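You operate a simulated robot arm through the tools that you are given. There is no shell and no other tool.

The job below is to be done with a simulated two-armed robot. You get a single attempt, and the scene is never put back.

JOB
Run one cycle with the green button on the stand, then set the counter to zero.
Fine: slide the button's guard shut again.

The check looks at the end state, three seconds after you hand in, the way a careful person would. Anything else that was tipped, shoved, dropped, spilled or broken makes it a failure.

ROBOT AND FRAMES
Two 7-joint arms with fingered hands on one trunk, on a carriage that runs on a rail from [-1024, -1] to [856, 1] (x, y) and turns from -3.63 to 2.182 rad about z. Base frame: it is fixed where the carriage stands at the start and does not move with it; the origin is on the floor, on the carriage's upright axis, x ahead of it, y to its left, z up. Lengths are in mm, angles in rad, forces in N, time in s.
The left shoulder is at the start at [70, 188, 1348], the right one opposite. With the tool pointing down near the work surface each hand reaches from about 100 to 820 mm from the robot's upright axis, wherever it stands, measured 20 degrees to its own side. Places, roughly: drive switch [7800, 1300, 800]; green button [500, -500, 900]; main switch [500, -400, 900]; red button [1000, -500, 1000]; start guard [500, -500, 1000]; stop button [8100, 1000, 900]. Payload 4 kg a hand.
Tool frame (each hand has its own): the origin (TCP) lies between the finger pads and is the grasp point; the fingertips stand 26 mm ahead of it; z points along the fingers, y is the line along which they close. Largest opening 132 mm; the body of the gripper starts 73 mm behind the TCP. The gripper is a hand of 4 fingers: y runs from the thumb to the fingers, the wrist lies at [0, 0, -224] in the tool frame.
Orientation is that of the tool frame in the base frame, as a unit quaternion [w, x, y, z]. With the fingers straight down and closing along the base's y, the tool's x points along the base's -x, its y along +y and its z along -z.

CONTROLS
- The arms move only by the tool drive_tool. It takes "left_rows", "right_rows" or both (then of equal length, played together; a hand with none holds still); each is a list of rows, each a list of 6 numbers: the turn, a rotation vector about the tool's x, y, z in rad, then the shift along the tool's x, y, z in mm. In form: [[ax, ay, az, dx, dy, dz], ...]. A call has 1 to 20 rows; each row shifts and turns the commanded pose from where the row before left it, along the tool's axes as they then stand. Rows are played at 5 a second. More than 50 mm and 0.15 rad between two rows, and nothing of the call is played. Where a pose cannot be reached the arm comes as near as it can. A force on the tool above 40 N (or 10 N above the force at the start of the call, whichever is more), or a blocked arm, ends the call early, and 0.2 s more pass. In this call time passes only in rows, and 0.2 s behind the last. It gives the time, the measured TCP pose, the force on the tool (base axes), the opening and the grip force at its end, in the units of the frame above (readings bear some noise), with the torque about the TCP (base axes, N m) and any sound that the robot's microphone picked up.
- Cameras (640 x 400 px; columns grow to the right, rows downward): "scene" is now at [126.8, -32.2, 1565.5]; the picture's right is [-0.39, -0.92, 0.00], its down [-0.63, 0.27, -0.73] and it looks along [0.67, -0.29, -0.68] (base axes); focal length 251 px, centre (320, 200). "left" rides on the left gripper at [-73, 6, -93] in its tool frame; the picture's right is [-0.08, -1.00, 0.00], its down [0.78, -0.06, -0.62] and it looks along [0.62, -0.05, 0.79] (tool axes); focal length 230 px, centre (320, 200). "right" rides on the right gripper at [73, 6, -94] in its tool frame; the picture's right is [-0.08, 1.00, 0.00], its down [-0.78, -0.06, -0.62] and it looks along [-0.61, -0.05, 0.79] (tool axes); focal length 230 px, centre (320, 200).
- snapshot(camera): a new picture of that camera. The clock stands still meanwhile.
- slide_trunk(by): slides the trunk up (or, below 0, down) by that many mm; the arms and the scene camera ride with it, the base frame stays. It gives what a move gives, with no picture.
- roll_base(legs): drives the robot by 1 to 6 legs, each [ahead, left, turn to the left] in mm, mm and rad, along the robot's own axes; the way and the turn of a leg run together, so that a leg with both is an arc; at most 1500 mm and 3.142 rad a leg. The arms and the cameras ride along, it lands a little off, and it stops where it bumps. It keeps to its track: a leg is cut to what the track allows. It gives what a move gives.
- set_fingers(finger1, finger2, finger3, thumb_bend, hand): sets how far each is bent, from 0 (flat) to 100 (curled in); at 30 the hand is open as for a grip, at 70 the pads meet at the TCP. One left out holds its place. A second passes; each finger stops where it meets its share of the squeeze, and holds until it gets a number again. It is the only way to open and close the hand. It gives what a move gives, with no picture; readings hold the bend of each and the force on the fingers (four entries, about 0 where the hand has none), thumb and palm.
- turn_head(pan, tilt): turns the head with the scene camera to pan (to the left, within 1.501 rad either way) and tilt (down, from -0.506 to 1.204), counted from straight ahead of the robot. It gives what a move gives.
- locate(camera, pixels): for up to 12 pixels [column, row] of the newest picture of that camera ("zoom" is the newest enlarged one), the place [x, y, z] in the base frame of the surface seen there, good to about 3 mm. The clock stands still meanwhile.
- close_up(camera, box): a new picture of the part [left, top, right, bottom] of that camera's present view, enlarged. The clock stands still meanwhile.
- finish_job(): hands the job in; it is judged then, once.

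Open the grippers and draw the arms clear of the work before you hand the job in, unless the task says otherwise.

The tools are called as a command line: name --argument value ..., lists and objects as JSON in quotes. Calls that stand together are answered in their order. drive_tool: Moves the arms, as the interface text tells. Its arguments: {"type":"object","properties":{"left_rows":{"type":"array"},"right_rows":{"type":"array"}},"required":[]} The other tools are called the same way: slide_trunk (by) slides the trunk up or down; set_fingers (finger1, finger2, finger3, thumb_bend, hand) moves the fingers one by one; roll_base (legs) drives the base; turn_head (pan, tilt) turns the head that bears the scene camera; snapshot (camera) takes a picture; locate (camera, pixels) gives the place of the surface under pixels of a picture; close_up (camera, box) takes an enlarged picture of a part of a camera's view; finish_job () hands the job in.

At the start:

```text
clock: 0.0
left_eef_pos: [555.6, -61.5, 1291.6]
left_tcp_rot: [0.001, 0.0, 1.0, 0.0]
left_wrist_force: [-0.5, 0.4, 0.5]
left_wrist_torque: [0.02, -0.01, 0.01]
left_opening: 131.8
left_grip_force: 0.1
left_shape: jaw
left_bend: [30.0, 30.0, 30.0, 30.0]
left_finger forces: [0.0, 0.0, 0.1, 0.1, 0.0, 0.1]
right_eef_pos: [337.8, -411.7, 1218.2]
right_tcp_rot: [0.0, 0.001, 1.0, 0.0]
right_wrist_force: [0.2, -0.5, 0.5]
right_wrist_torque: [0.01, 0.02, -0.05]
right_opening: 131.9
right_grip_force: 0.1
right_shape: jaw
right_bend: [30.0, 30.0, 30.0, 30.0]
right_finger forces: [0.0, 0.0, 0.0, 0.0, 0.1, 0.0]
trunk travel left (down, up): [-825.0, 115.0]
robot x, y, heading: [-0.9, 1.7, -0.001]
head pan, tilt: [-0.405, 0.752]
```

scene: 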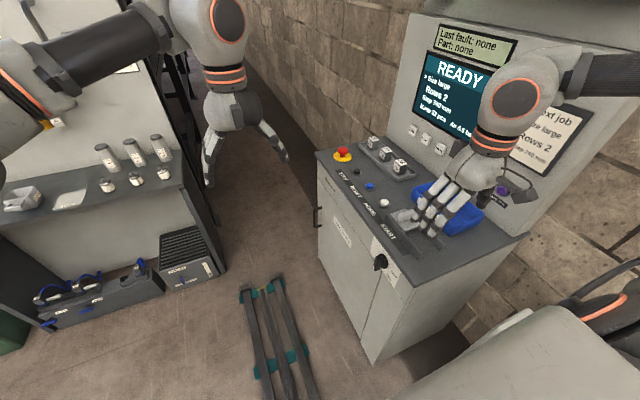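
right: 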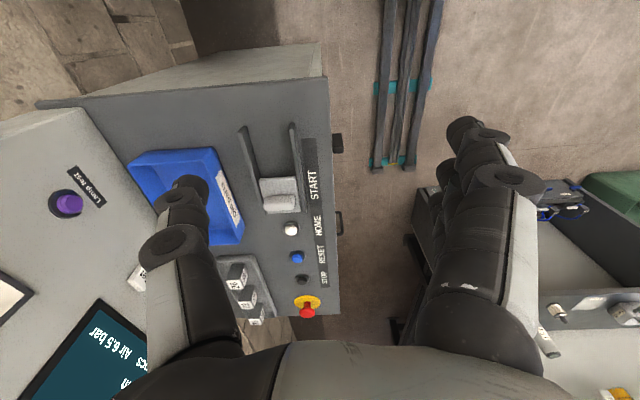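
left: 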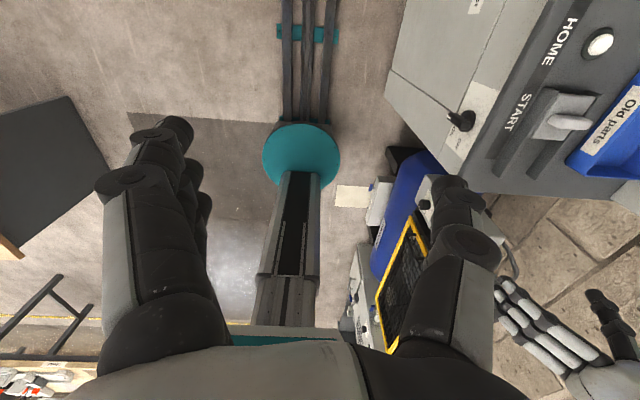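

The scene picture shows the stand with READY screen, a row of buttons (STOP, RESET, HOME, START) and a sliding guard near (405,215). I take enlarged views of the panel and the stand first.

close_up --camera "scene" --box '[310, 120, 470, 280]'

close_up --camera "right" --box '[200, 110, 360, 330]'

close_up --camera "scene" --box '[400, 10, 600, 210]'

```text
2.50 times, centred on (390, 200) of scene
```

zoom: 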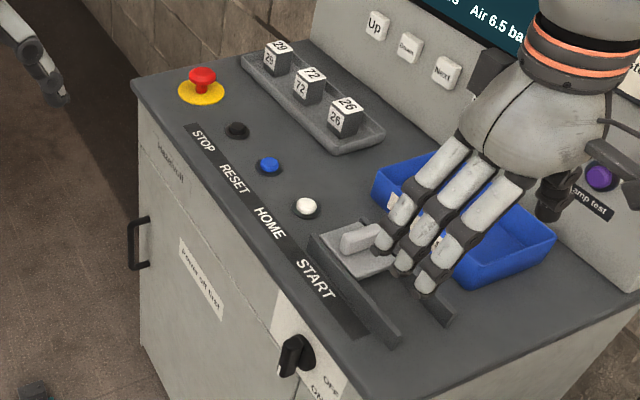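

```text
1.82 times, centred on (280, 220) of right
```

zoom: 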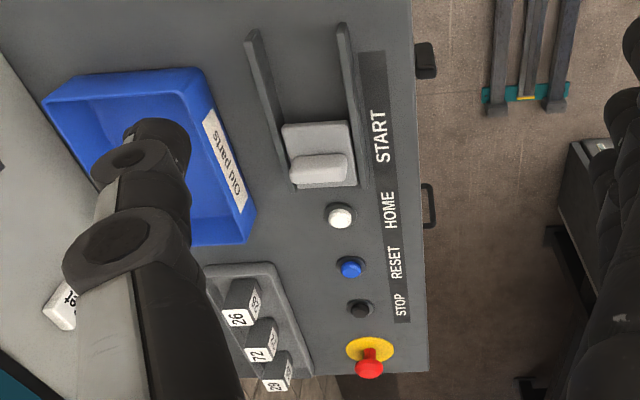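

```text
2.00 times, centred on (500, 110) of scene
```

zoom: 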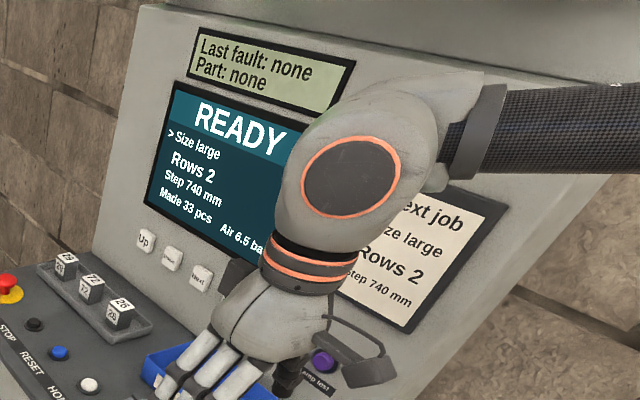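

The screen reads READY, Size large, Rows 2, Step 740, Made 33 pcs, and the Next job card seems to match. I turn the head to look around before touching anything.

turn_head --pan 0.5 --tilt 0.4

snapshot --camera "scene"

turn_head --pan -1.4 --tilt 0.4

snapshot --camera "scene"

turn_head --pan -0.4 --tilt 0.3

snapshot --camera "scene"

```text
clock: 1.2
left_eef_pos: [554.1, -61.7, 1290.8]
left_tcp_rot: [0.001, 0.0, 1.0, -0.001]
left_wrist_force: [-0.3, -0.7, 0.6]
left_wrist_torque: [0.03, -0.01, 0.01]
left_opening: 131.6
left_grip_force: 0.1
left_shape: jaw
left_bend: [30.0, 30.0, 30.0, 30.0]
left_finger forces: [0.0, 0.0, 0.0, 0.1, 0.0, 0.1]
right_eef_pos: [338.0, -411.2, 1217.8]
right_tcp_rot: [0.0, 0.0, 1.0, 0.001]
right_wrist_force: [-0.8, -0.6, 0.8]
right_wrist_torque: [-0.01, 0.02, 0.02]
right_opening: 132.0
right_grip_force: 0.1
right_shape: jaw
right_bend: [30.0, 30.0, 30.0, 30.0]
right_finger forces: [0.0, 0.0, 0.1, 0.1, 0.0, 0.0]
trunk travel left (down, up): [-825.0, 115.0]
robot x, y, heading: [-1.6, -3.5, 0.005]
head pan, tilt: [0.499, 0.4]
```

```text
taken
```

scene: 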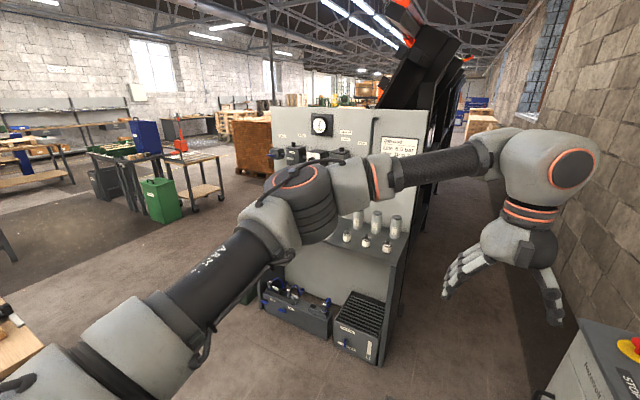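

```text
clock: 3.1
left_eef_pos: [555.4, -61.3, 1291.9]
left_tcp_rot: [0.002, 0.0, 1.0, 0.0]
left_wrist_force: [0.8, -0.8, -0.7]
left_wrist_torque: [0.0, 0.01, -0.01]
left_opening: 132.1
left_grip_force: 0.0
left_shape: jaw
left_bend: [30.0, 30.0, 30.0, 30.0]
left_finger forces: [0.0, 0.0, 0.0, 0.1, 0.0, 0.0]
right_eef_pos: [338.8, -411.2, 1218.5]
right_tcp_rot: [0.001, 0.0, 1.0, 0.0]
right_wrist_force: [0.8, -0.1, 0.2]
right_wrist_torque: [0.0, -0.03, 0.01]
right_opening: 131.9
right_grip_force: 0.1
right_shape: jaw
right_bend: [30.0, 30.0, 30.0, 30.0]
right_finger forces: [0.1, 0.0, 0.0, 0.1, 0.1, 0.0]
trunk travel left (down, up): [-825.0, 115.0]
robot x, y, heading: [-2.6, 4.2, -0.005]
head pan, tilt: [-1.4, 0.4]
```

```text
taken
```

scene: 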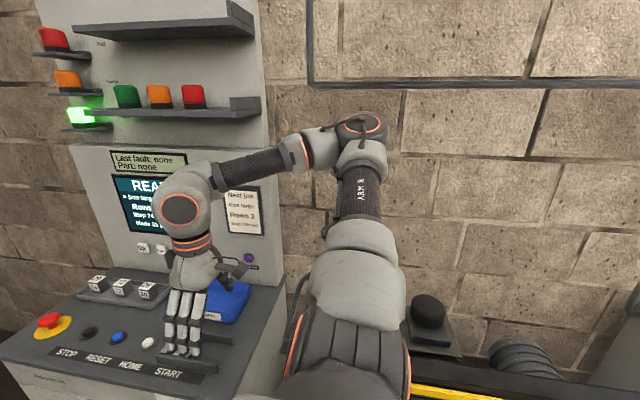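

```text
clock: 4.3
left_eef_pos: [554.4, -60.1, 1290.6]
left_tcp_rot: [0.001, 0.0, 1.0, 0.0]
left_wrist_force: [0.3, -0.5, -0.3]
left_wrist_torque: [-0.05, 0.02, 0.02]
left_opening: 131.6
left_grip_force: 0.0
left_shape: jaw
left_bend: [30.0, 30.0, 30.0, 30.0]
left_finger forces: [0.0, 0.0, 0.1, 0.0, 0.1, 0.1]
right_eef_pos: [338.4, -411.9, 1219.4]
right_tcp_rot: [0.0, -0.001, 1.0, -0.001]
right_wrist_force: [0.4, -0.2, -0.1]
right_wrist_torque: [-0.02, 0.03, -0.02]
right_opening: 131.9
right_grip_force: 0.0
right_shape: jaw
right_bend: [30.0, 30.0, 30.0, 30.0]
right_finger forces: [0.0, 0.1, 0.0, 0.0, 0.0, 0.1]
trunk travel left (down, up): [-825.0, 115.0]
robot x, y, heading: [-0.1, -0.3, 0.002]
head pan, tilt: [-0.4, 0.3]
```

```text
taken
```

scene: 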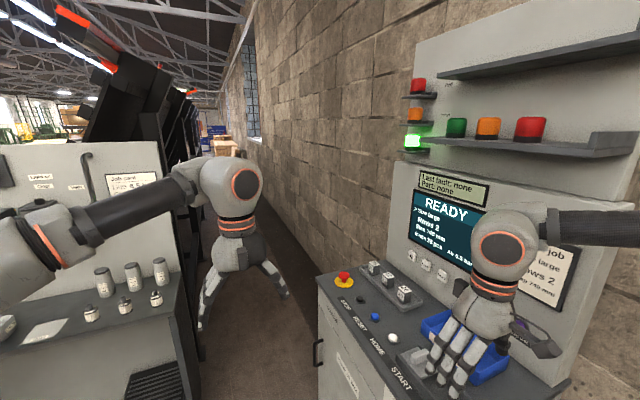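

The left cabinet has its own labels, a gauge and a Job card, and the stand screen has small text. I read both enlarged.

close_up --camera "scene" --box '[400, 160, 500, 290]'

close_up --camera "scene" --box '[0, 140, 200, 340]'

close_up --camera "scene" --box '[390, 60, 490, 190]'

close_up --camera "scene" --box '[310, 250, 470, 400]'

```text
3.08 times, centred on (450, 225) of scene
```

zoom: 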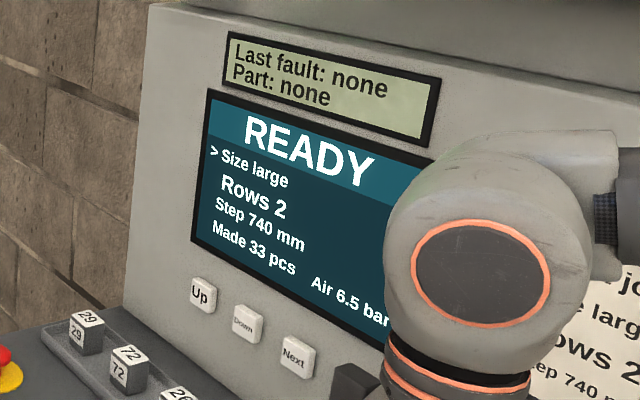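

```text
2.00 times, centred on (100, 240) of scene
```

zoom: 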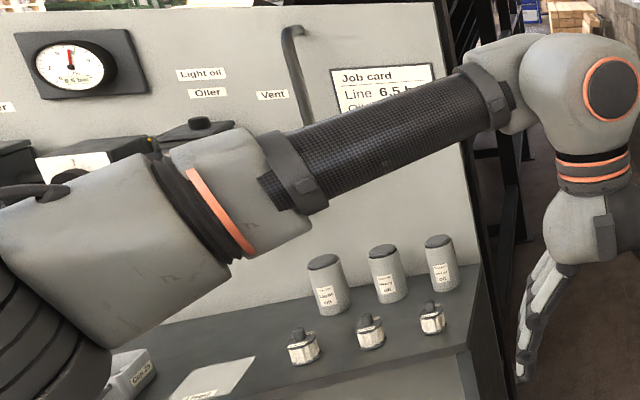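

```text
3.08 times, centred on (440, 125) of scene
```

zoom: 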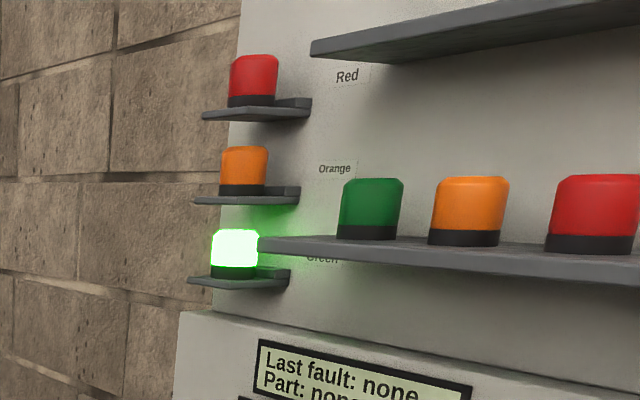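

```text
2.67 times, centred on (390, 325) of scene
```

zoom: 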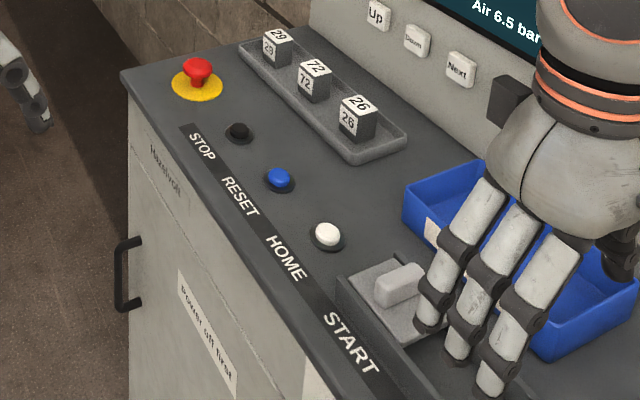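

The cursor ">" on the screen sits at "Size"; Up/Down/Next keys are below. I measure panel, button and key positions in the present scene picture.

locate --camera "scene" --pixels '[[344, 276], [360, 299], [376, 317], [393, 339], [411, 356], [411, 255], [427, 264], [442, 276], [420, 200], [480, 240], [320, 285], [345, 284]]'

snapshot --camera "right"

snapshot --camera "left"

```text
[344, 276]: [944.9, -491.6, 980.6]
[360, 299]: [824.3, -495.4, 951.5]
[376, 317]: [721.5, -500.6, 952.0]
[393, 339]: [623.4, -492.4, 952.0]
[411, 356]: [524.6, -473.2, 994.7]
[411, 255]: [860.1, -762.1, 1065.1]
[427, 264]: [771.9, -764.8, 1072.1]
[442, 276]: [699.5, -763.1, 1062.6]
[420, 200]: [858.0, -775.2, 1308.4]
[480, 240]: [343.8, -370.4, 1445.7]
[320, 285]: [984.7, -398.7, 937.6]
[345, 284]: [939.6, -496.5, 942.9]
```

```text
taken
```

right: 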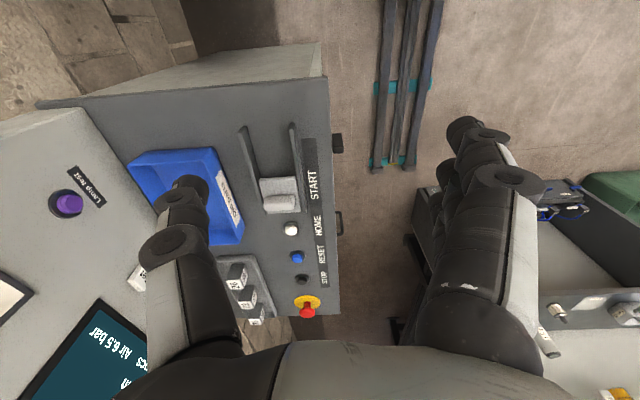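

```text
taken
```

left: 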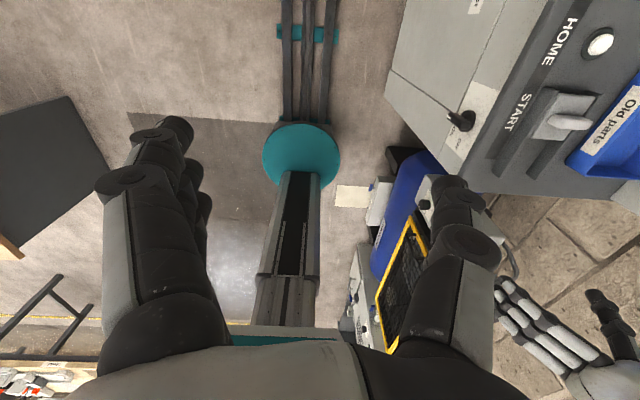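

The buttons lie along x (black 824, blue 722, white 623, guard knob 525) at y≈-495, panel top z≈938, the keys on the wall at y≈-764. I check where the left cabinet, the arm parts and the floor items lie before driving anywhere.

locate --camera "scene" --pixels '[[180, 280], [188, 330], [150, 170], [20, 345], [160, 375], [240, 180], [205, 310], [250, 300], [270, 380], [300, 250], [600, 60], [420, 140]]'

turn_head --pan 0.3 --tilt 0.8

snapshot --camera "scene"

```text
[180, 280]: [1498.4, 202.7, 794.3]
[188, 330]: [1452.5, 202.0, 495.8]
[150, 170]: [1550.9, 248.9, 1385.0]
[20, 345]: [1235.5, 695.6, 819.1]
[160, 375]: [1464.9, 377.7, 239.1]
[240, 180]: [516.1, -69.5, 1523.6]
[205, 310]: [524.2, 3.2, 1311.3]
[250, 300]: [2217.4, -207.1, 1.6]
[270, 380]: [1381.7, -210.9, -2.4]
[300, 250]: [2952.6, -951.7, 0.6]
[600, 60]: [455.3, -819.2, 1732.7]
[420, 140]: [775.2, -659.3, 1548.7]
```

```text
clock: 5.4
left_eef_pos: [556.1, -60.9, 1291.5]
left_tcp_rot: [0.001, -0.001, 1.0, 0.0]
left_wrist_force: [0.6, 1.2, -0.2]
left_wrist_torque: [0.01, 0.01, -0.01]
left_opening: 132.0
left_grip_force: 0.1
left_shape: jaw
left_bend: [30.0, 30.0, 30.0, 30.0]
left_finger forces: [0.0, 0.1, 0.0, 0.0, 0.0, 0.0]
right_eef_pos: [339.0, -411.0, 1218.7]
right_tcp_rot: [0.001, 0.001, 1.0, 0.0]
right_wrist_force: [0.5, -0.4, -0.7]
right_wrist_torque: [-0.03, 0.02, -0.01]
right_opening: 131.8
right_grip_force: 0.0
right_shape: jaw
right_bend: [30.0, 30.0, 30.0, 30.0]
right_finger forces: [0.0, 0.0, 0.0, 0.1, 0.0, 0.0]
trunk travel left (down, up): [-825.0, 115.0]
robot x, y, heading: [-0.1, 2.2, -0.001]
head pan, tilt: [0.3, 0.799]
```

```text
taken
```

scene: 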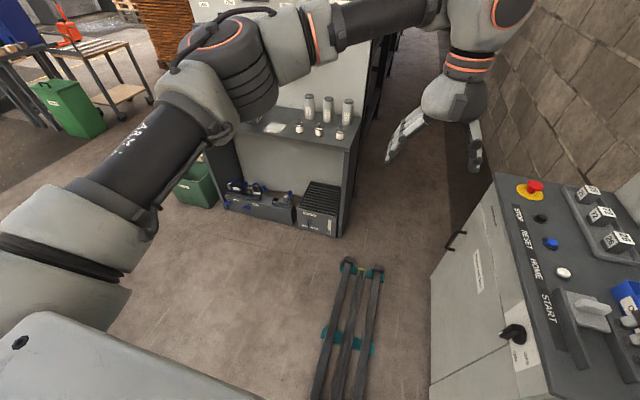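

The left cabinet starts at x≈1235, clear of the rail, and nothing stands between the rail and the stand. I tuck the left hand back and to the left, and pull the right hand back a bit to free the view of the stand.

drive_tool --left_rows '[[0, 0, 0, 20, 36, 0], [0, 0, 0, 20, 36, 0], [0, 0, 0, 20, 36, 0], [0, 0, 0, 20, 36, 0], [0, 0, 0, 20, 36, 0], [0, 0, 0, 20, 36, 0], [0, 0, 0, 20, 36, 0], [0, 0, 0, 20, 36, 0], [0, 0, 0, 20, 36, 0], [0, 0, 0, 20, 36, 0]]' --right_rows '[[0, 0, 0, 5, 10, 0], [0, 0, 0, 5, 10, 0], [0, 0, 0, 5, 10, 0], [0, 0, 0, 5, 10, 0], [0, 0, 0, 5, 10, 0], [0, 0, 0, 5, 10, 0], [0, 0, 0, 5, 10, 0], [0, 0, 0, 5, 10, 0], [0, 0, 0, 5, 10, 0], [0, 0, 0, 5, 10, 0]]'

turn_head --pan -0.6 --tilt 0.5

snapshot --camera "scene"

```text
clock: 7.6
left_eef_pos: [354.0, 303.0, 1292.1]
left_tcp_rot: [0.001, 0.0, 1.0, -0.001]
left_wrist_force: [-0.7, 0.7, -0.3]
left_wrist_torque: [-0.08, -0.03, -0.01]
left_opening: 131.6
left_grip_force: 0.1
left_shape: jaw
left_bend: [30.0, 30.0, 30.0, 30.0]
left_finger forces: [0.0, 0.0, 0.1, 0.1, 0.0, 0.0]
right_eef_pos: [286.2, -307.7, 1220.3]
right_tcp_rot: [0.001, 0.0, 1.0, 0.0]
right_wrist_force: [-0.5, -0.3, 1.0]
right_wrist_torque: [0.01, -0.01, -0.02]
right_opening: 131.9
right_grip_force: 0.0
right_shape: jaw
right_bend: [30.0, 30.0, 30.0, 30.0]
right_finger forces: [0.0, 0.0, 0.0, 0.1, 0.0, 0.0]
trunk travel left (down, up): [-825.0, 115.0]
robot x, y, heading: [-1.9, -2.3, -0.004]
head pan, tilt: [0.3, 0.799]
```

```text
clock: 8.8
left_eef_pos: [356.2, 299.6, 1291.6]
left_tcp_rot: [0.001, 0.0, 1.0, -0.001]
left_wrist_force: [-0.6, 0.7, 0.1]
left_wrist_torque: [-0.02, -0.01, -0.01]
left_opening: 131.8
left_grip_force: 0.2
left_shape: jaw
left_bend: [30.0, 30.0, 30.0, 30.0]
left_finger forces: [0.1, 0.0, 0.0, 0.1, 0.1, 0.0]
right_eef_pos: [287.5, -311.1, 1218.8]
right_tcp_rot: [-0.001, 0.0, 1.0, 0.0]
right_wrist_force: [0.6, 0.4, -0.4]
right_wrist_torque: [0.0, -0.05, 0.01]
right_opening: 131.8
right_grip_force: 0.1
right_shape: jaw
right_bend: [30.0, 30.0, 30.0, 30.0]
right_finger forces: [0.0, 0.0, 0.0, 0.0, 0.0, 0.1]
trunk travel left (down, up): [-825.0, 115.0]
robot x, y, heading: [1.6, 3.2, -0.005]
head pan, tilt: [-0.6, 0.499]
```

```text
taken
```

scene: 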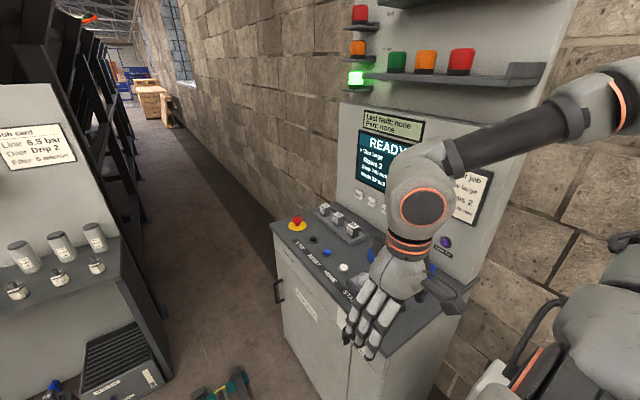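

The right elbow is near (600,100) in the picture, and the lamp shelf sticks out of the wall; I check their places so that turning does not swing the elbow into the shelf.

locate --camera "scene" --pixels '[[600, 110], [632, 90], [545, 130], [535, 80], [460, 62], [395, 62], [360, 75], [330, 180], [480, 280], [490, 180], [445, 242], [580, 330]]'

turn_head --pan -1.3 --tilt 0.3

snapshot --camera "scene"

```text
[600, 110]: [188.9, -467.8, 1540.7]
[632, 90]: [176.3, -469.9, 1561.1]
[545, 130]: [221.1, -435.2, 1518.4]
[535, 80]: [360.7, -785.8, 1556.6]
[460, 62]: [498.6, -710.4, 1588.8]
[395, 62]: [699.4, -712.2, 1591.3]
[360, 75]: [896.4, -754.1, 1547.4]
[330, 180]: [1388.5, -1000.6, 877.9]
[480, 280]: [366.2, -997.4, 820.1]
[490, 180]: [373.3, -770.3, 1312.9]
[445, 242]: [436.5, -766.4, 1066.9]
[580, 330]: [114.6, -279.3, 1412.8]
```

```text
clock: 9.9
left_eef_pos: [356.4, 299.3, 1291.7]
left_tcp_rot: [0.001, 0.0, 1.0, 0.0]
left_wrist_force: [0.1, -1.0, 0.4]
left_wrist_torque: [0.02, 0.03, 0.02]
left_opening: 132.1
left_grip_force: 0.1
left_shape: jaw
left_bend: [30.0, 30.0, 30.0, 30.0]
left_finger forces: [0.0, 0.0, 0.0, 0.0, 0.0, 0.0]
right_eef_pos: [288.3, -312.0, 1219.8]
right_tcp_rot: [0.0, 0.001, 1.0, 0.0]
right_wrist_force: [0.1, 0.2, -0.5]
right_wrist_torque: [0.02, -0.05, 0.03]
right_opening: 131.9
right_grip_force: 0.1
right_shape: jaw
right_bend: [30.0, 30.0, 30.0, 30.0]
right_finger forces: [0.0, 0.0, 0.0, 0.0, 0.0, 0.0]
trunk travel left (down, up): [-825.0, 115.0]
robot x, y, heading: [-3.5, -1.9, -0.005]
head pan, tilt: [-1.3, 0.3]
```

```text
taken
```

scene: 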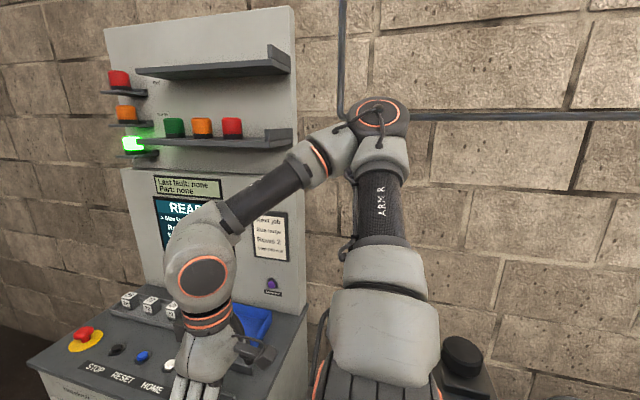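

Elbow radius is under ~600 mm and the shelf edge is at y≈-660, x≥455, so I turn right by 1.2 rad here at x=0 where nothing is near, then look again.

roll_base --legs '[[0, 0, -1.2]]'

turn_head --pan 0.3 --tilt 0.5

snapshot --camera "scene"

```text
clock: 13.4
left_eef_pos: [397.0, -240.5, 1292.7]
left_tcp_rot: [0.0, 0.582, 0.813, 0.0]
left_wrist_force: [0.1, 0.0, 0.1]
left_wrist_torque: [0.0, 0.0, 0.01]
left_opening: 132.0
left_grip_force: 0.1
left_shape: jaw
left_bend: [30.0, 30.0, 30.0, 30.0]
left_finger forces: [0.0, 0.0, 0.1, 0.0, 0.1, 0.0]
right_eef_pos: [-201.7, -372.1, 1220.4]
right_tcp_rot: [0.001, 0.583, 0.813, 0.0]
right_wrist_force: [0.4, -0.6, 0.4]
right_wrist_torque: [-0.02, 0.04, -0.03]
right_opening: 131.6
right_grip_force: 0.0
right_shape: jaw
right_bend: [30.0, 30.0, 30.0, 30.0]
right_finger forces: [0.1, 0.0, 0.0, 0.0, 0.0, 0.0]
trunk travel left (down, up): [-825.0, 115.0]
robot x, y, heading: [0.1, -0.7, -1.24]
head pan, tilt: [-1.3, 0.3]
```

```text
clock: 15.0
left_eef_pos: [398.7, -239.8, 1292.8]
left_tcp_rot: [0.001, 0.582, 0.813, -0.001]
left_wrist_force: [0.1, 0.1, 0.0]
left_wrist_torque: [-0.05, -0.01, 0.0]
left_opening: 132.0
left_grip_force: 0.1
left_shape: jaw
left_bend: [30.0, 30.0, 30.0, 30.0]
left_finger forces: [0.1, 0.0, 0.1, 0.0, 0.0, 0.0]
right_eef_pos: [-201.8, -371.7, 1219.5]
right_tcp_rot: [0.0, 0.582, 0.813, 0.0]
right_wrist_force: [-0.1, 0.2, -1.1]
right_wrist_torque: [-0.04, -0.01, 0.02]
right_opening: 131.8
right_grip_force: 0.0
right_shape: jaw
right_bend: [30.0, 30.0, 30.0, 30.0]
right_finger forces: [0.1, 0.0, 0.0, 0.1, 0.1, 0.0]
trunk travel left (down, up): [-825.0, 115.0]
robot x, y, heading: [1.0, -1.6, -1.243]
head pan, tilt: [0.3, 0.499]
```

```text
taken
```

scene: 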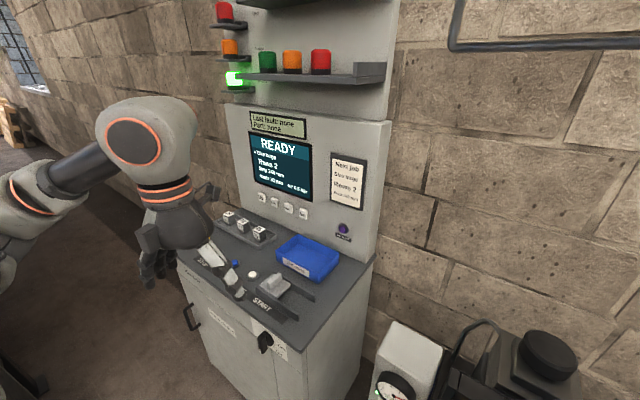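

Now the screen and the Next job card are unobstructed; a fourth key shows near (303,213). I read all of it enlarged.

close_up --camera "scene" --box '[240, 105, 380, 245]'

close_up --camera "scene" --box '[180, 200, 380, 370]'

close_up --camera "scene" --box '[360, 300, 600, 400]'

```text
2.86 times, centred on (310, 175) of scene
```

zoom: 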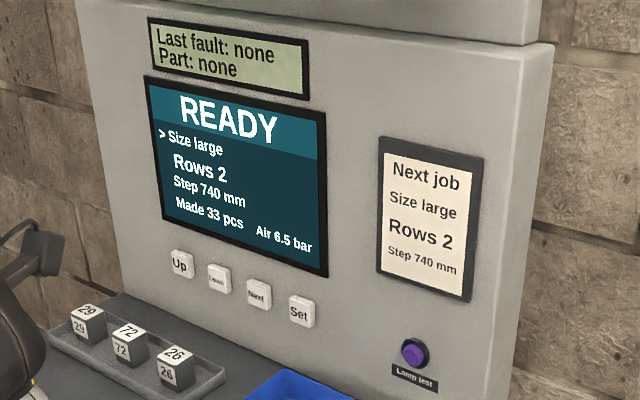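

```text
2.35 times, centred on (280, 285) of scene
```

zoom: 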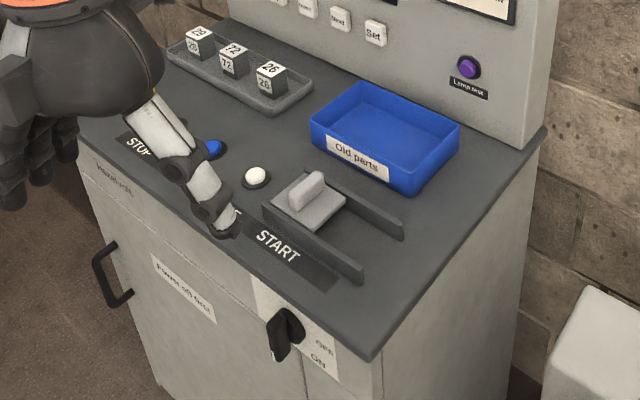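

```text
2.67 times, centred on (480, 350) of scene
```

zoom: 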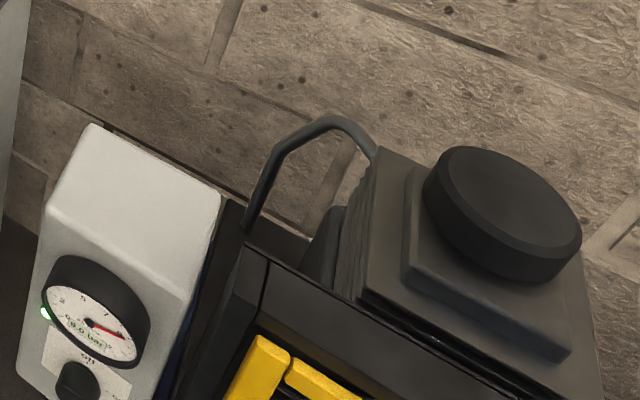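

All settings match the card (large, 2 rows, 740 mm) and keys are Up, Down, Next, Set, so no setting change is needed before the cycle. I drive along the rail to x≈520 so the right hand is square in front of the guard.

roll_base --legs '[[167.5, 492, 0]]'

turn_head --pan -0.1 --tilt 0.8

snapshot --camera "scene"

snapshot --camera "right"

```text
clock: 18.1
left_eef_pos: [924.0, -237.1, 1293.3]
left_tcp_rot: [0.0, 0.58, 0.814, 0.001]
left_wrist_force: [-0.4, -1.5, 0.5]
left_wrist_torque: [-0.03, 0.0, 0.01]
left_opening: 131.6
left_grip_force: 0.2
left_shape: jaw
left_bend: [30.0, 30.0, 30.0, 30.0]
left_finger forces: [0.0, 0.0, 0.1, 0.0, 0.0, 0.1]
right_eef_pos: [324.3, -374.2, 1220.0]
right_tcp_rot: [0.001, 0.579, 0.815, 0.001]
right_wrist_force: [1.7, 0.2, -0.4]
right_wrist_torque: [-0.01, -0.03, 0.03]
right_opening: 131.7
right_grip_force: 0.0
right_shape: jaw
right_bend: [30.0, 30.0, 30.0, 30.0]
right_finger forces: [0.0, 0.0, 0.1, 0.0, 0.0, 0.0]
trunk travel left (down, up): [-825.0, 115.0]
robot x, y, heading: [528.4, 2.5, -1.235]
head pan, tilt: [0.3, 0.499]
```

```text
clock: 19.0
left_eef_pos: [926.3, -236.9, 1291.5]
left_tcp_rot: [0.001, 0.58, 0.815, -0.001]
left_wrist_force: [-0.4, -0.3, -1.0]
left_wrist_torque: [0.0, 0.0, 0.0]
left_opening: 132.0
left_grip_force: 0.1
left_shape: jaw
left_bend: [30.0, 30.0, 30.0, 30.0]
left_finger forces: [0.0, 0.1, 0.1, 0.0, 0.0, 0.0]
right_eef_pos: [326.5, -374.1, 1220.1]
right_tcp_rot: [0.0, 0.579, 0.815, 0.001]
right_wrist_force: [-0.4, 0.4, 0.6]
right_wrist_torque: [-0.01, 0.03, 0.0]
right_opening: 132.0
right_grip_force: 0.2
right_shape: jaw
right_bend: [30.0, 30.0, 30.0, 30.0]
right_finger forces: [0.1, 0.0, 0.0, 0.0, 0.0, 0.0]
trunk travel left (down, up): [-825.0, 115.0]
robot x, y, heading: [526.3, -2.0, -1.233]
head pan, tilt: [-0.099, 0.799]
```

```text
taken
```

scene: 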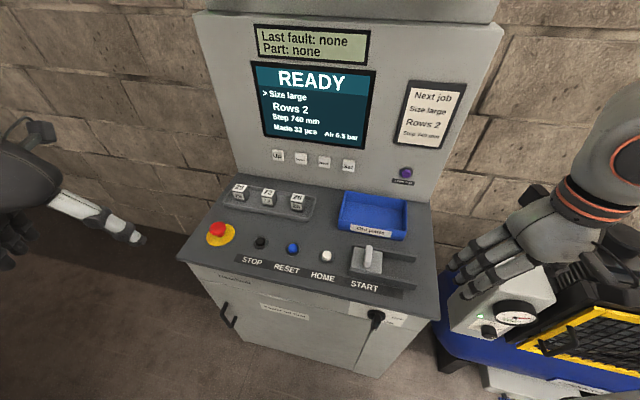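

```text
taken
```

right: 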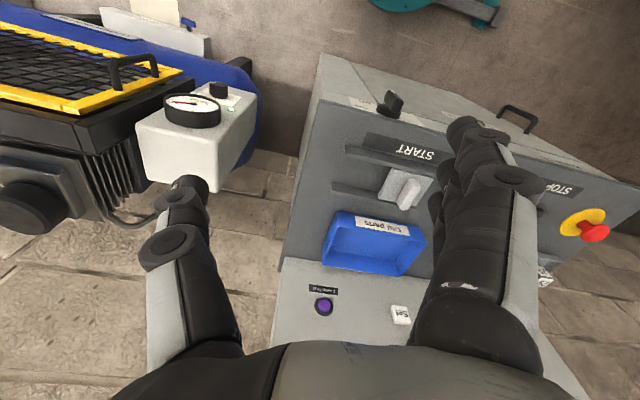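

I now have a clear view of panel, screen and keys. I enlarge the guard area and take measurements.

close_up --camera "scene" --box '[190, 170, 440, 330]'

locate --camera "scene" --pixels '[[278, 155], [301, 158], [324, 162], [348, 165], [262, 242], [293, 248], [326, 256], [368, 258], [405, 172], [356, 258], [378, 275], [413, 275]]'

```text
2.50 times, centred on (315, 250) of scene
```

zoom: 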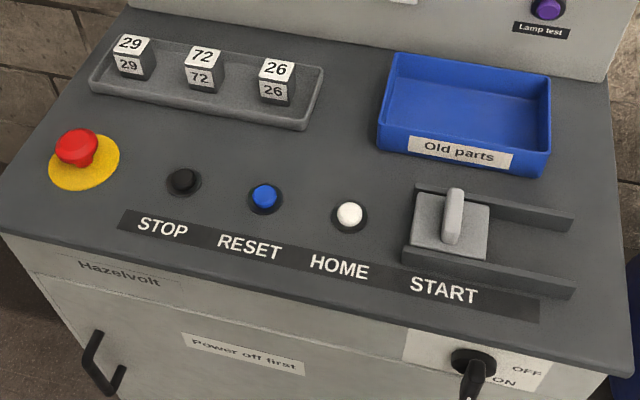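

```text
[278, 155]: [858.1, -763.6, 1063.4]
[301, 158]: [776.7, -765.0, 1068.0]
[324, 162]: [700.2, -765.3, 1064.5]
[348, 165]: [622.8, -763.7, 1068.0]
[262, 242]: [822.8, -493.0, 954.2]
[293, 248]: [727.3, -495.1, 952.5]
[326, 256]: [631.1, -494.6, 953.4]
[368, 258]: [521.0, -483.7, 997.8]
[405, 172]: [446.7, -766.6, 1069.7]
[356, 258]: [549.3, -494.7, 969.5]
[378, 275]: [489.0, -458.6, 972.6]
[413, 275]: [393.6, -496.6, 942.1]
```

I measure the guard plate, knob and rails precisely on the enlarged picture.

locate --camera "zoom" --pixels '[[454, 192], [452, 215], [449, 240], [462, 215], [420, 240], [485, 252], [485, 210], [416, 190], [572, 222], [573, 288], [405, 254], [430, 215]]'

close_up --camera "scene" --box '[335, 230, 425, 300]'

```text
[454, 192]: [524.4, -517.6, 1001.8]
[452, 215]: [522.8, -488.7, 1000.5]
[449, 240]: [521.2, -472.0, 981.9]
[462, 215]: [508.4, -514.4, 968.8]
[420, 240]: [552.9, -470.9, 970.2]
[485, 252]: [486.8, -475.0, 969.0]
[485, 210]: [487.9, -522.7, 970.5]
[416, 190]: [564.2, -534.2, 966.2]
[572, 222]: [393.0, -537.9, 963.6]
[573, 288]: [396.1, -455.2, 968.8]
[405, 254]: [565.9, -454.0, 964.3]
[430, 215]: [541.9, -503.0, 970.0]
```

```text
5.71 times, centred on (380, 265) of scene
```

zoom: 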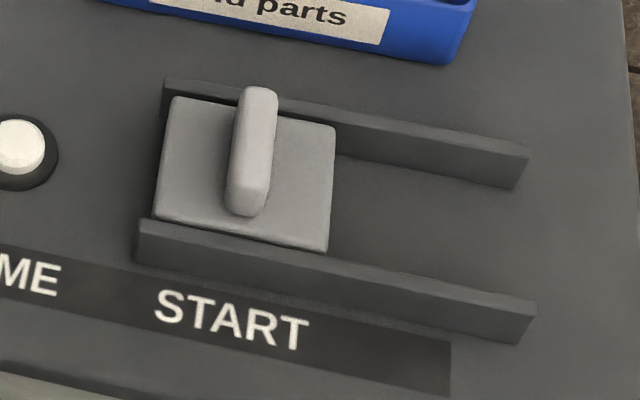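

The knob bar is at x≈512–530, y −520…−472, top z≈1001; plate top 970; rails run −x to 395, so it opens toward −x. I shape the right hand into a pointing finger (middle finger only) in free air and look at it.

set_fingers --hand "right" --finger1 100 --finger2 50 --finger3 100 --thumb_bend 0

turn_head --pan -0.6 --tilt 0.7

snapshot --camera "scene"

snapshot --camera "right"

```text
clock: 20.0
left_eef_pos: [925.2, -237.6, 1293.4]
left_tcp_rot: [0.001, 0.58, 0.814, 0.0]
left_wrist_force: [-0.5, -0.4, 0.2]
left_wrist_torque: [0.0, 0.01, 0.01]
left_opening: 132.0
left_grip_force: 0.0
left_shape: jaw
left_bend: [30.0, 30.0, 30.0, 30.0]
left_finger forces: [0.0, 0.0, 0.0, 0.0, 0.0, 0.1]
right_eef_pos: [326.3, -374.7, 1220.3]
right_tcp_rot: [0.0, 0.579, 0.815, 0.001]
right_wrist_force: [0.0, 0.8, 0.5]
right_wrist_torque: [0.01, -0.02, 0.01]
right_opening: 69.1
right_grip_force: 0.1
right_shape: fingers
right_bend: [100.0, 50.0, 100.0, 0.0]
right_finger forces: [0.0, 0.0, 0.0, 0.0, 0.0, 0.1]
trunk travel left (down, up): [-825.0, 115.0]
robot x, y, heading: [521.8, -0.0, -1.241]
head pan, tilt: [-0.099, 0.799]
```

```text
clock: 20.9
left_eef_pos: [925.8, -237.0, 1291.7]
left_tcp_rot: [0.001, 0.58, 0.815, 0.0]
left_wrist_force: [0.2, 0.7, -0.3]
left_wrist_torque: [-0.01, -0.01, -0.02]
left_opening: 131.8
left_grip_force: 0.0
left_shape: jaw
left_bend: [30.0, 30.0, 30.0, 30.0]
left_finger forces: [0.1, 0.1, 0.1, 0.1, 0.0, 0.0]
right_eef_pos: [326.3, -373.8, 1219.3]
right_tcp_rot: [0.0, 0.579, 0.815, 0.0]
right_wrist_force: [0.5, 0.6, -0.2]
right_wrist_torque: [-0.05, 0.02, -0.01]
right_opening: 68.7
right_grip_force: 0.0
right_shape: fingers
right_bend: [100.0, 50.0, 100.0, 0.0]
right_finger forces: [0.0, 0.1, 0.0, 0.1, 0.1, 0.1]
trunk travel left (down, up): [-825.0, 115.0]
robot x, y, heading: [525.2, -2.9, -1.236]
head pan, tilt: [-0.6, 0.7]
```

```text
taken
```

scene: 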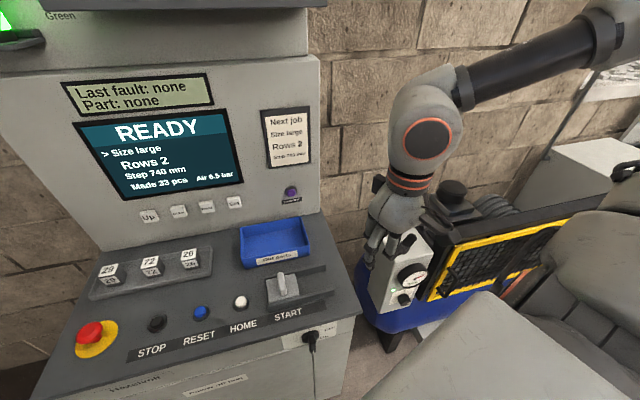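

```text
taken
```

right: 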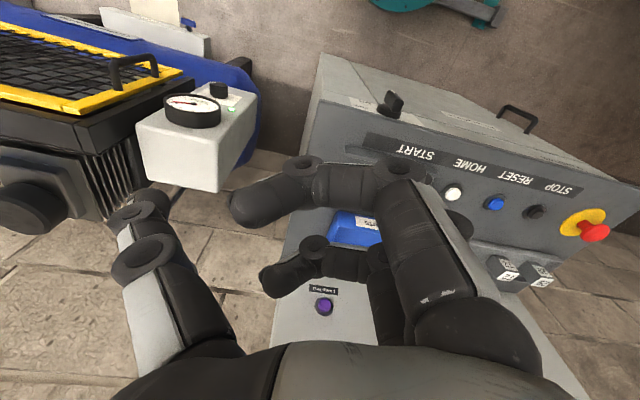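

I look at the hand shape more closely in the scene camera around (400,230).

close_up --camera "scene" --box '[340, 150, 460, 290]'

snapshot --camera "left"

```text
2.86 times, centred on (400, 220) of scene
```

zoom: 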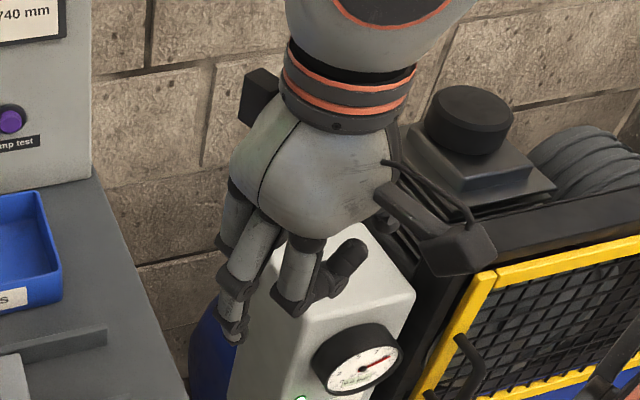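

```text
taken
```

left: 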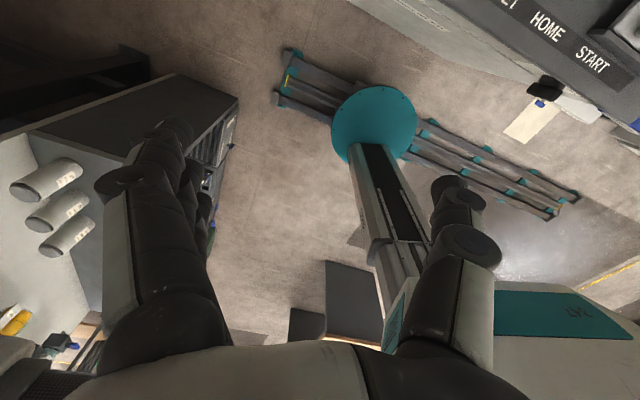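

The middle finger tip is at about (233,335) of the enlarged picture, the curled outer finger's lowest knuckle at (290,305). I measure both relative to the TCP.

close_up --camera "scene" --box '[370, 210, 420, 275]'

locate --camera "scene" --pixels '[[381, 266], [380, 258], [390, 257], [401, 257], [408, 250], [384, 240], [395, 240], [463, 240], [388, 245]]'

```text
6.15 times, centred on (395, 242) of scene
```

zoom: 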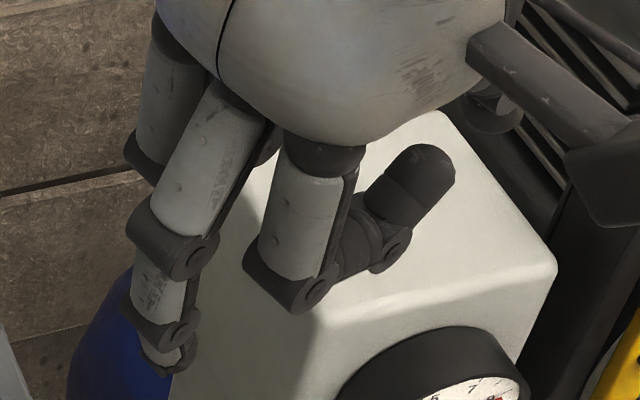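

```text
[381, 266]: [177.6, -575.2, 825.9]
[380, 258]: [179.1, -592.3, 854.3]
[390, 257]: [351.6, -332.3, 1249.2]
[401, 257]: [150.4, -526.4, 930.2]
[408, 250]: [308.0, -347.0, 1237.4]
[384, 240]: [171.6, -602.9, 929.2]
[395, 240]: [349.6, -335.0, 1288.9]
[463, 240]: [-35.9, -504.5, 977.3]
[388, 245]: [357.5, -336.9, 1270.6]
```

I measure on this sharper enlargement: middle fingertip near (165,372), its joint at (190,250), curled finger knuckle near (290,295), its curled tip (430,165).

locate --camera "zoom" --pixels '[[163, 345], [175, 370], [150, 300], [185, 330], [170, 235], [200, 260], [290, 295], [310, 290], [430, 165], [390, 250], [160, 180], [300, 220]]'

```text
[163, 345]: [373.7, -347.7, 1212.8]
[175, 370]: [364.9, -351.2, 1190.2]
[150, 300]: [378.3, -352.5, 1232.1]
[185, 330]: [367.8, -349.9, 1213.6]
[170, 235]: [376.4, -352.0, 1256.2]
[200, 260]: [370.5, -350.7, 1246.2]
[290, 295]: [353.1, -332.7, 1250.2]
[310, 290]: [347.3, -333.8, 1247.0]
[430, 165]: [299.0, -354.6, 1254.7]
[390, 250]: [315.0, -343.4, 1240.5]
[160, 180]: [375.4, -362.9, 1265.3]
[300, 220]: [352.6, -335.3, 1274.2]
```

The middle fingertip sits about 37 mm toward tool +y and ~30 mm ahead of the TCP; curled knuckles stay ~45 mm behind the tip. I curl the thumb too, to make the pointer compact, and check.

set_fingers --hand "right" --thumb_bend 100

close_up --camera "scene" --box '[360, 190, 430, 280]'

snapshot --camera "right"

```text
clock: 21.9
left_eef_pos: [926.1, -237.2, 1292.7]
left_tcp_rot: [0.0, 0.58, 0.814, -0.001]
left_wrist_force: [-0.4, 0.4, -0.8]
left_wrist_torque: [0.03, 0.02, -0.01]
left_opening: 131.8
left_grip_force: 0.1
left_shape: jaw
left_bend: [30.0, 30.0, 30.0, 30.0]
left_finger forces: [0.0, 0.1, 0.1, 0.0, 0.1, 0.0]
right_eef_pos: [326.8, -374.0, 1220.1]
right_tcp_rot: [0.0, 0.579, 0.815, 0.0]
right_wrist_force: [-0.1, -0.7, -0.2]
right_wrist_torque: [-0.03, -0.01, -0.03]
right_opening: 39.2
right_grip_force: 0.0
right_shape: fingers
right_bend: [100.0, 50.0, 100.0, 100.0]
right_finger forces: [0.0, 0.1, 0.1, 0.0, 0.0, 0.1]
trunk travel left (down, up): [-825.0, 115.0]
robot x, y, heading: [524.0, 0.5, -1.233]
head pan, tilt: [-0.6, 0.7]
```

```text
4.44 times, centred on (395, 235) of scene
```

zoom: 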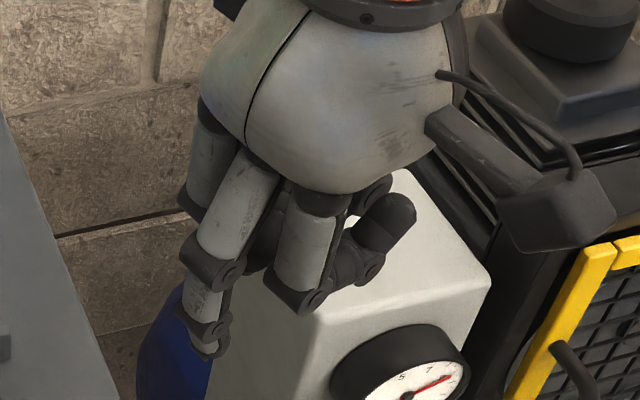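

```text
taken
```

right: 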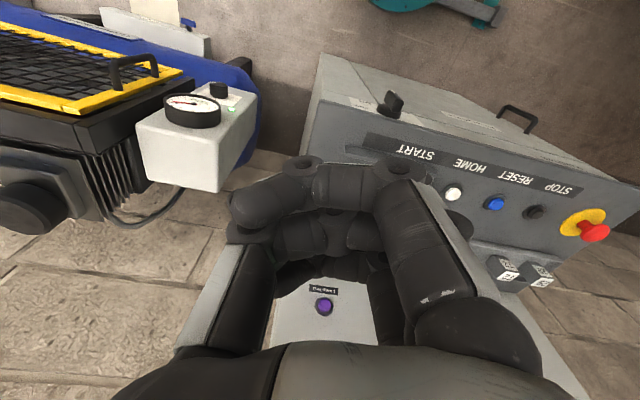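

The hand is now compact with only the middle finger standing out. I square the tool to the panel (0.334 rad about tool z) and lean the wrist 0.3 rad toward +x so the thumb side lifts, still in free air.

drive_tool --right_rows '[[0, 0, 0.112, 0, 0, -10], [0, 0, 0.111, 0, 0, -10], [0, 0, 0.111, 0, 0, -10], [0.14, 0, 0, 0, 0, 0], [0.14, 0, 0, 0, 0, 0], [0.02, 0, 0, 0, 0, 0]]'

```text
clock: 23.3
left_eef_pos: [924.2, -238.8, 1292.7]
left_tcp_rot: [0.001, 0.58, 0.815, 0.0]
left_wrist_force: [-0.6, 0.7, 0.0]
left_wrist_torque: [0.02, -0.05, -0.02]
left_opening: 131.9
left_grip_force: 0.1
left_shape: jaw
left_bend: [30.0, 30.0, 30.0, 30.0]
left_finger forces: [0.1, 0.0, 0.1, 0.0, 0.0, 0.0]
right_eef_pos: [324.7, -372.3, 1250.1]
right_tcp_rot: [-0.105, 0.699, 0.699, -0.105]
right_wrist_force: [-0.7, 0.8, 0.2]
right_wrist_torque: [0.01, -0.05, -0.02]
right_opening: 39.4
right_grip_force: 0.2
right_shape: fingers
right_bend: [100.0, 50.0, 100.0, 100.0]
right_finger forces: [0.0, 0.0, 0.0, 0.0, 0.0, 0.1]
trunk travel left (down, up): [-825.0, 115.0]
robot x, y, heading: [527.3, 3.3, -1.238]
head pan, tilt: [-0.6, 0.7]
```

Orientation is as intended (tool x along +y, fingers down and slightly −x). I move the hand over the guard at its present height and then look.

drive_tool --right_rows '[[0, 0, 0, -20.6, 32.2, -10], [0, 0, 0, -20.6, 32.2, -10], [0, 0, 0, -20.6, 32.2, -10], [0, 0, 0, -20.6, 32.2, -10], [0, 0, 0, -20.6, 32.2, -10], [0, 0, 0, -20.6, 32.2, -10]]'

turn_head --pan -0.2 --tilt 0.8

snapshot --camera "scene"

snapshot --camera "right"

```text
clock: 24.7
left_eef_pos: [924.8, -238.5, 1292.6]
left_tcp_rot: [0.0, 0.58, 0.815, 0.0]
left_wrist_force: [0.3, -0.4, 0.3]
left_wrist_torque: [0.03, 0.02, 0.01]
left_opening: 132.1
left_grip_force: 0.1
left_shape: jaw
left_bend: [30.0, 30.0, 30.0, 30.0]
left_finger forces: [0.0, 0.0, 0.1, 0.0, 0.1, 0.0]
right_eef_pos: [498.9, -505.9, 1250.9]
right_tcp_rot: [-0.106, 0.7, 0.699, -0.104]
right_wrist_force: [-0.5, 0.3, -0.1]
right_wrist_torque: [0.07, 0.0, -0.01]
right_opening: 39.6
right_grip_force: 0.1
right_shape: fingers
right_bend: [100.0, 50.0, 100.0, 100.0]
right_finger forces: [0.0, 0.1, 0.0, 0.0, 0.0, 0.0]
right hand out of reach, approached as far as the arm can: row 5, 6
trunk travel left (down, up): [-825.0, 115.0]
robot x, y, heading: [525.5, 2.3, -1.241]
head pan, tilt: [-0.6, 0.7]
```

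```text
clock: 25.6
left_eef_pos: [926.3, -237.3, 1292.0]
left_tcp_rot: [0.001, 0.58, 0.815, 0.0]
left_wrist_force: [-0.1, 0.5, 0.6]
left_wrist_torque: [0.0, -0.02, -0.01]
left_opening: 131.7
left_grip_force: 0.0
left_shape: jaw
left_bend: [30.0, 30.0, 30.0, 30.0]
left_finger forces: [0.0, 0.0, 0.1, 0.1, 0.1, 0.0]
right_eef_pos: [498.7, -503.6, 1249.1]
right_tcp_rot: [-0.106, 0.699, 0.699, -0.105]
right_wrist_force: [-0.2, -0.7, 0.6]
right_wrist_torque: [0.03, 0.01, 0.0]
right_opening: 39.2
right_grip_force: 0.1
right_shape: fingers
right_bend: [100.0, 50.0, 100.0, 100.0]
right_finger forces: [0.0, 0.0, 0.0, 0.1, 0.0, 0.1]
trunk travel left (down, up): [-825.0, 115.0]
robot x, y, heading: [525.2, 1.6, -1.239]
head pan, tilt: [-0.201, 0.799]
```

```text
taken
```

scene: 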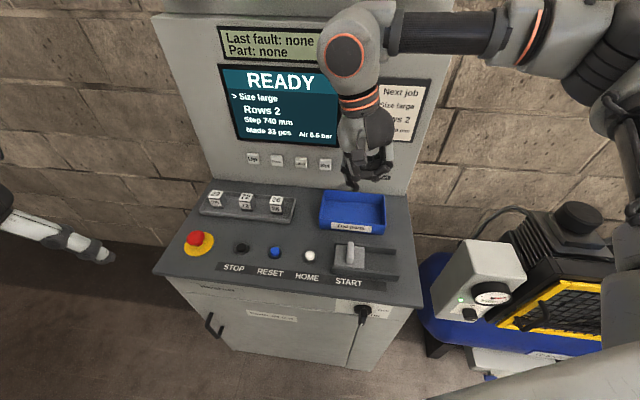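

```text
taken
```

right: 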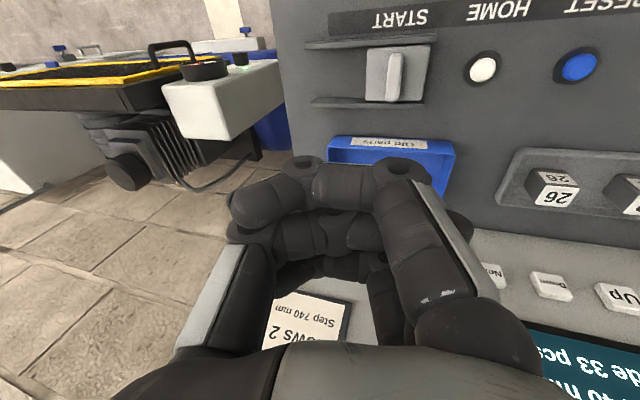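

The hand is above the guard but the arm reported being at its limit at this height; the panel is lower, so I go down 120 mm (tip still ~1090, well above everything) and see if the limit goes away.

drive_tool --right_rows '[[0, 0, 0, 0, 11.8, 38.2], [0, 0, 0, 0, 11.8, 38.2], [0, 0, 0, 0, 11.8, 38.2]]'

```text
clock: 26.4
left_eef_pos: [926.0, -238.7, 1292.8]
left_tcp_rot: [0.001, 0.58, 0.815, 0.0]
left_wrist_force: [-1.2, -0.3, 0.8]
left_wrist_torque: [0.04, 0.01, -0.01]
left_opening: 131.8
left_grip_force: 0.0
left_shape: jaw
left_bend: [30.0, 30.0, 30.0, 30.0]
left_finger forces: [0.0, 0.0, 0.0, 0.0, 0.0, 0.0]
right_eef_pos: [478.0, -508.0, 1138.3]
right_tcp_rot: [-0.105, 0.699, 0.699, -0.104]
right_wrist_force: [-0.2, 0.6, -0.7]
right_wrist_torque: [0.01, 0.0, 0.0]
right_opening: 39.4
right_grip_force: 0.1
right_shape: fingers
right_bend: [100.0, 50.0, 100.0, 100.0]
right_finger forces: [0.1, 0.0, 0.0, 0.0, 0.0, 0.0]
right hand out of reach, approached as far as the arm can: row 1, 2, 3
trunk travel left (down, up): [-825.0, 115.0]
robot x, y, heading: [530.4, 1.1, -1.235]
head pan, tilt: [-0.201, 0.799]
```

The arm stays limited and drifts in x, likely a wrist limit from the lean. I take the lean out again (−0.3 about tool x) and see what the reach says.

drive_tool --right_rows '[[-0.15, 0, 0, 0, 0, 0], [-0.15, 0, 0, 0, 0, 0]]'

```text
clock: 27.0
left_eef_pos: [922.8, -237.4, 1291.8]
left_tcp_rot: [0.001, 0.58, 0.815, 0.0]
left_wrist_force: [-0.1, 0.0, 0.6]
left_wrist_torque: [-0.01, -0.01, 0.02]
left_opening: 132.2
left_grip_force: 0.0
left_shape: jaw
left_bend: [30.0, 30.0, 30.0, 30.0]
left_finger forces: [0.1, 0.0, 0.1, 0.0, 0.1, 0.0]
right_eef_pos: [477.2, -507.8, 1138.9]
right_tcp_rot: [0.002, 0.707, 0.707, 0.001]
right_wrist_force: [0.1, -0.6, 0.1]
right_wrist_torque: [-0.03, -0.01, 0.03]
right_opening: 39.4
right_grip_force: 0.2
right_shape: fingers
right_bend: [100.0, 50.0, 100.0, 100.0]
right_finger forces: [0.1, 0.1, 0.1, 0.0, 0.0, 0.0]
trunk travel left (down, up): [-825.0, 115.0]
robot x, y, heading: [522.2, 0.5, -1.236]
head pan, tilt: [-0.201, 0.799]
```

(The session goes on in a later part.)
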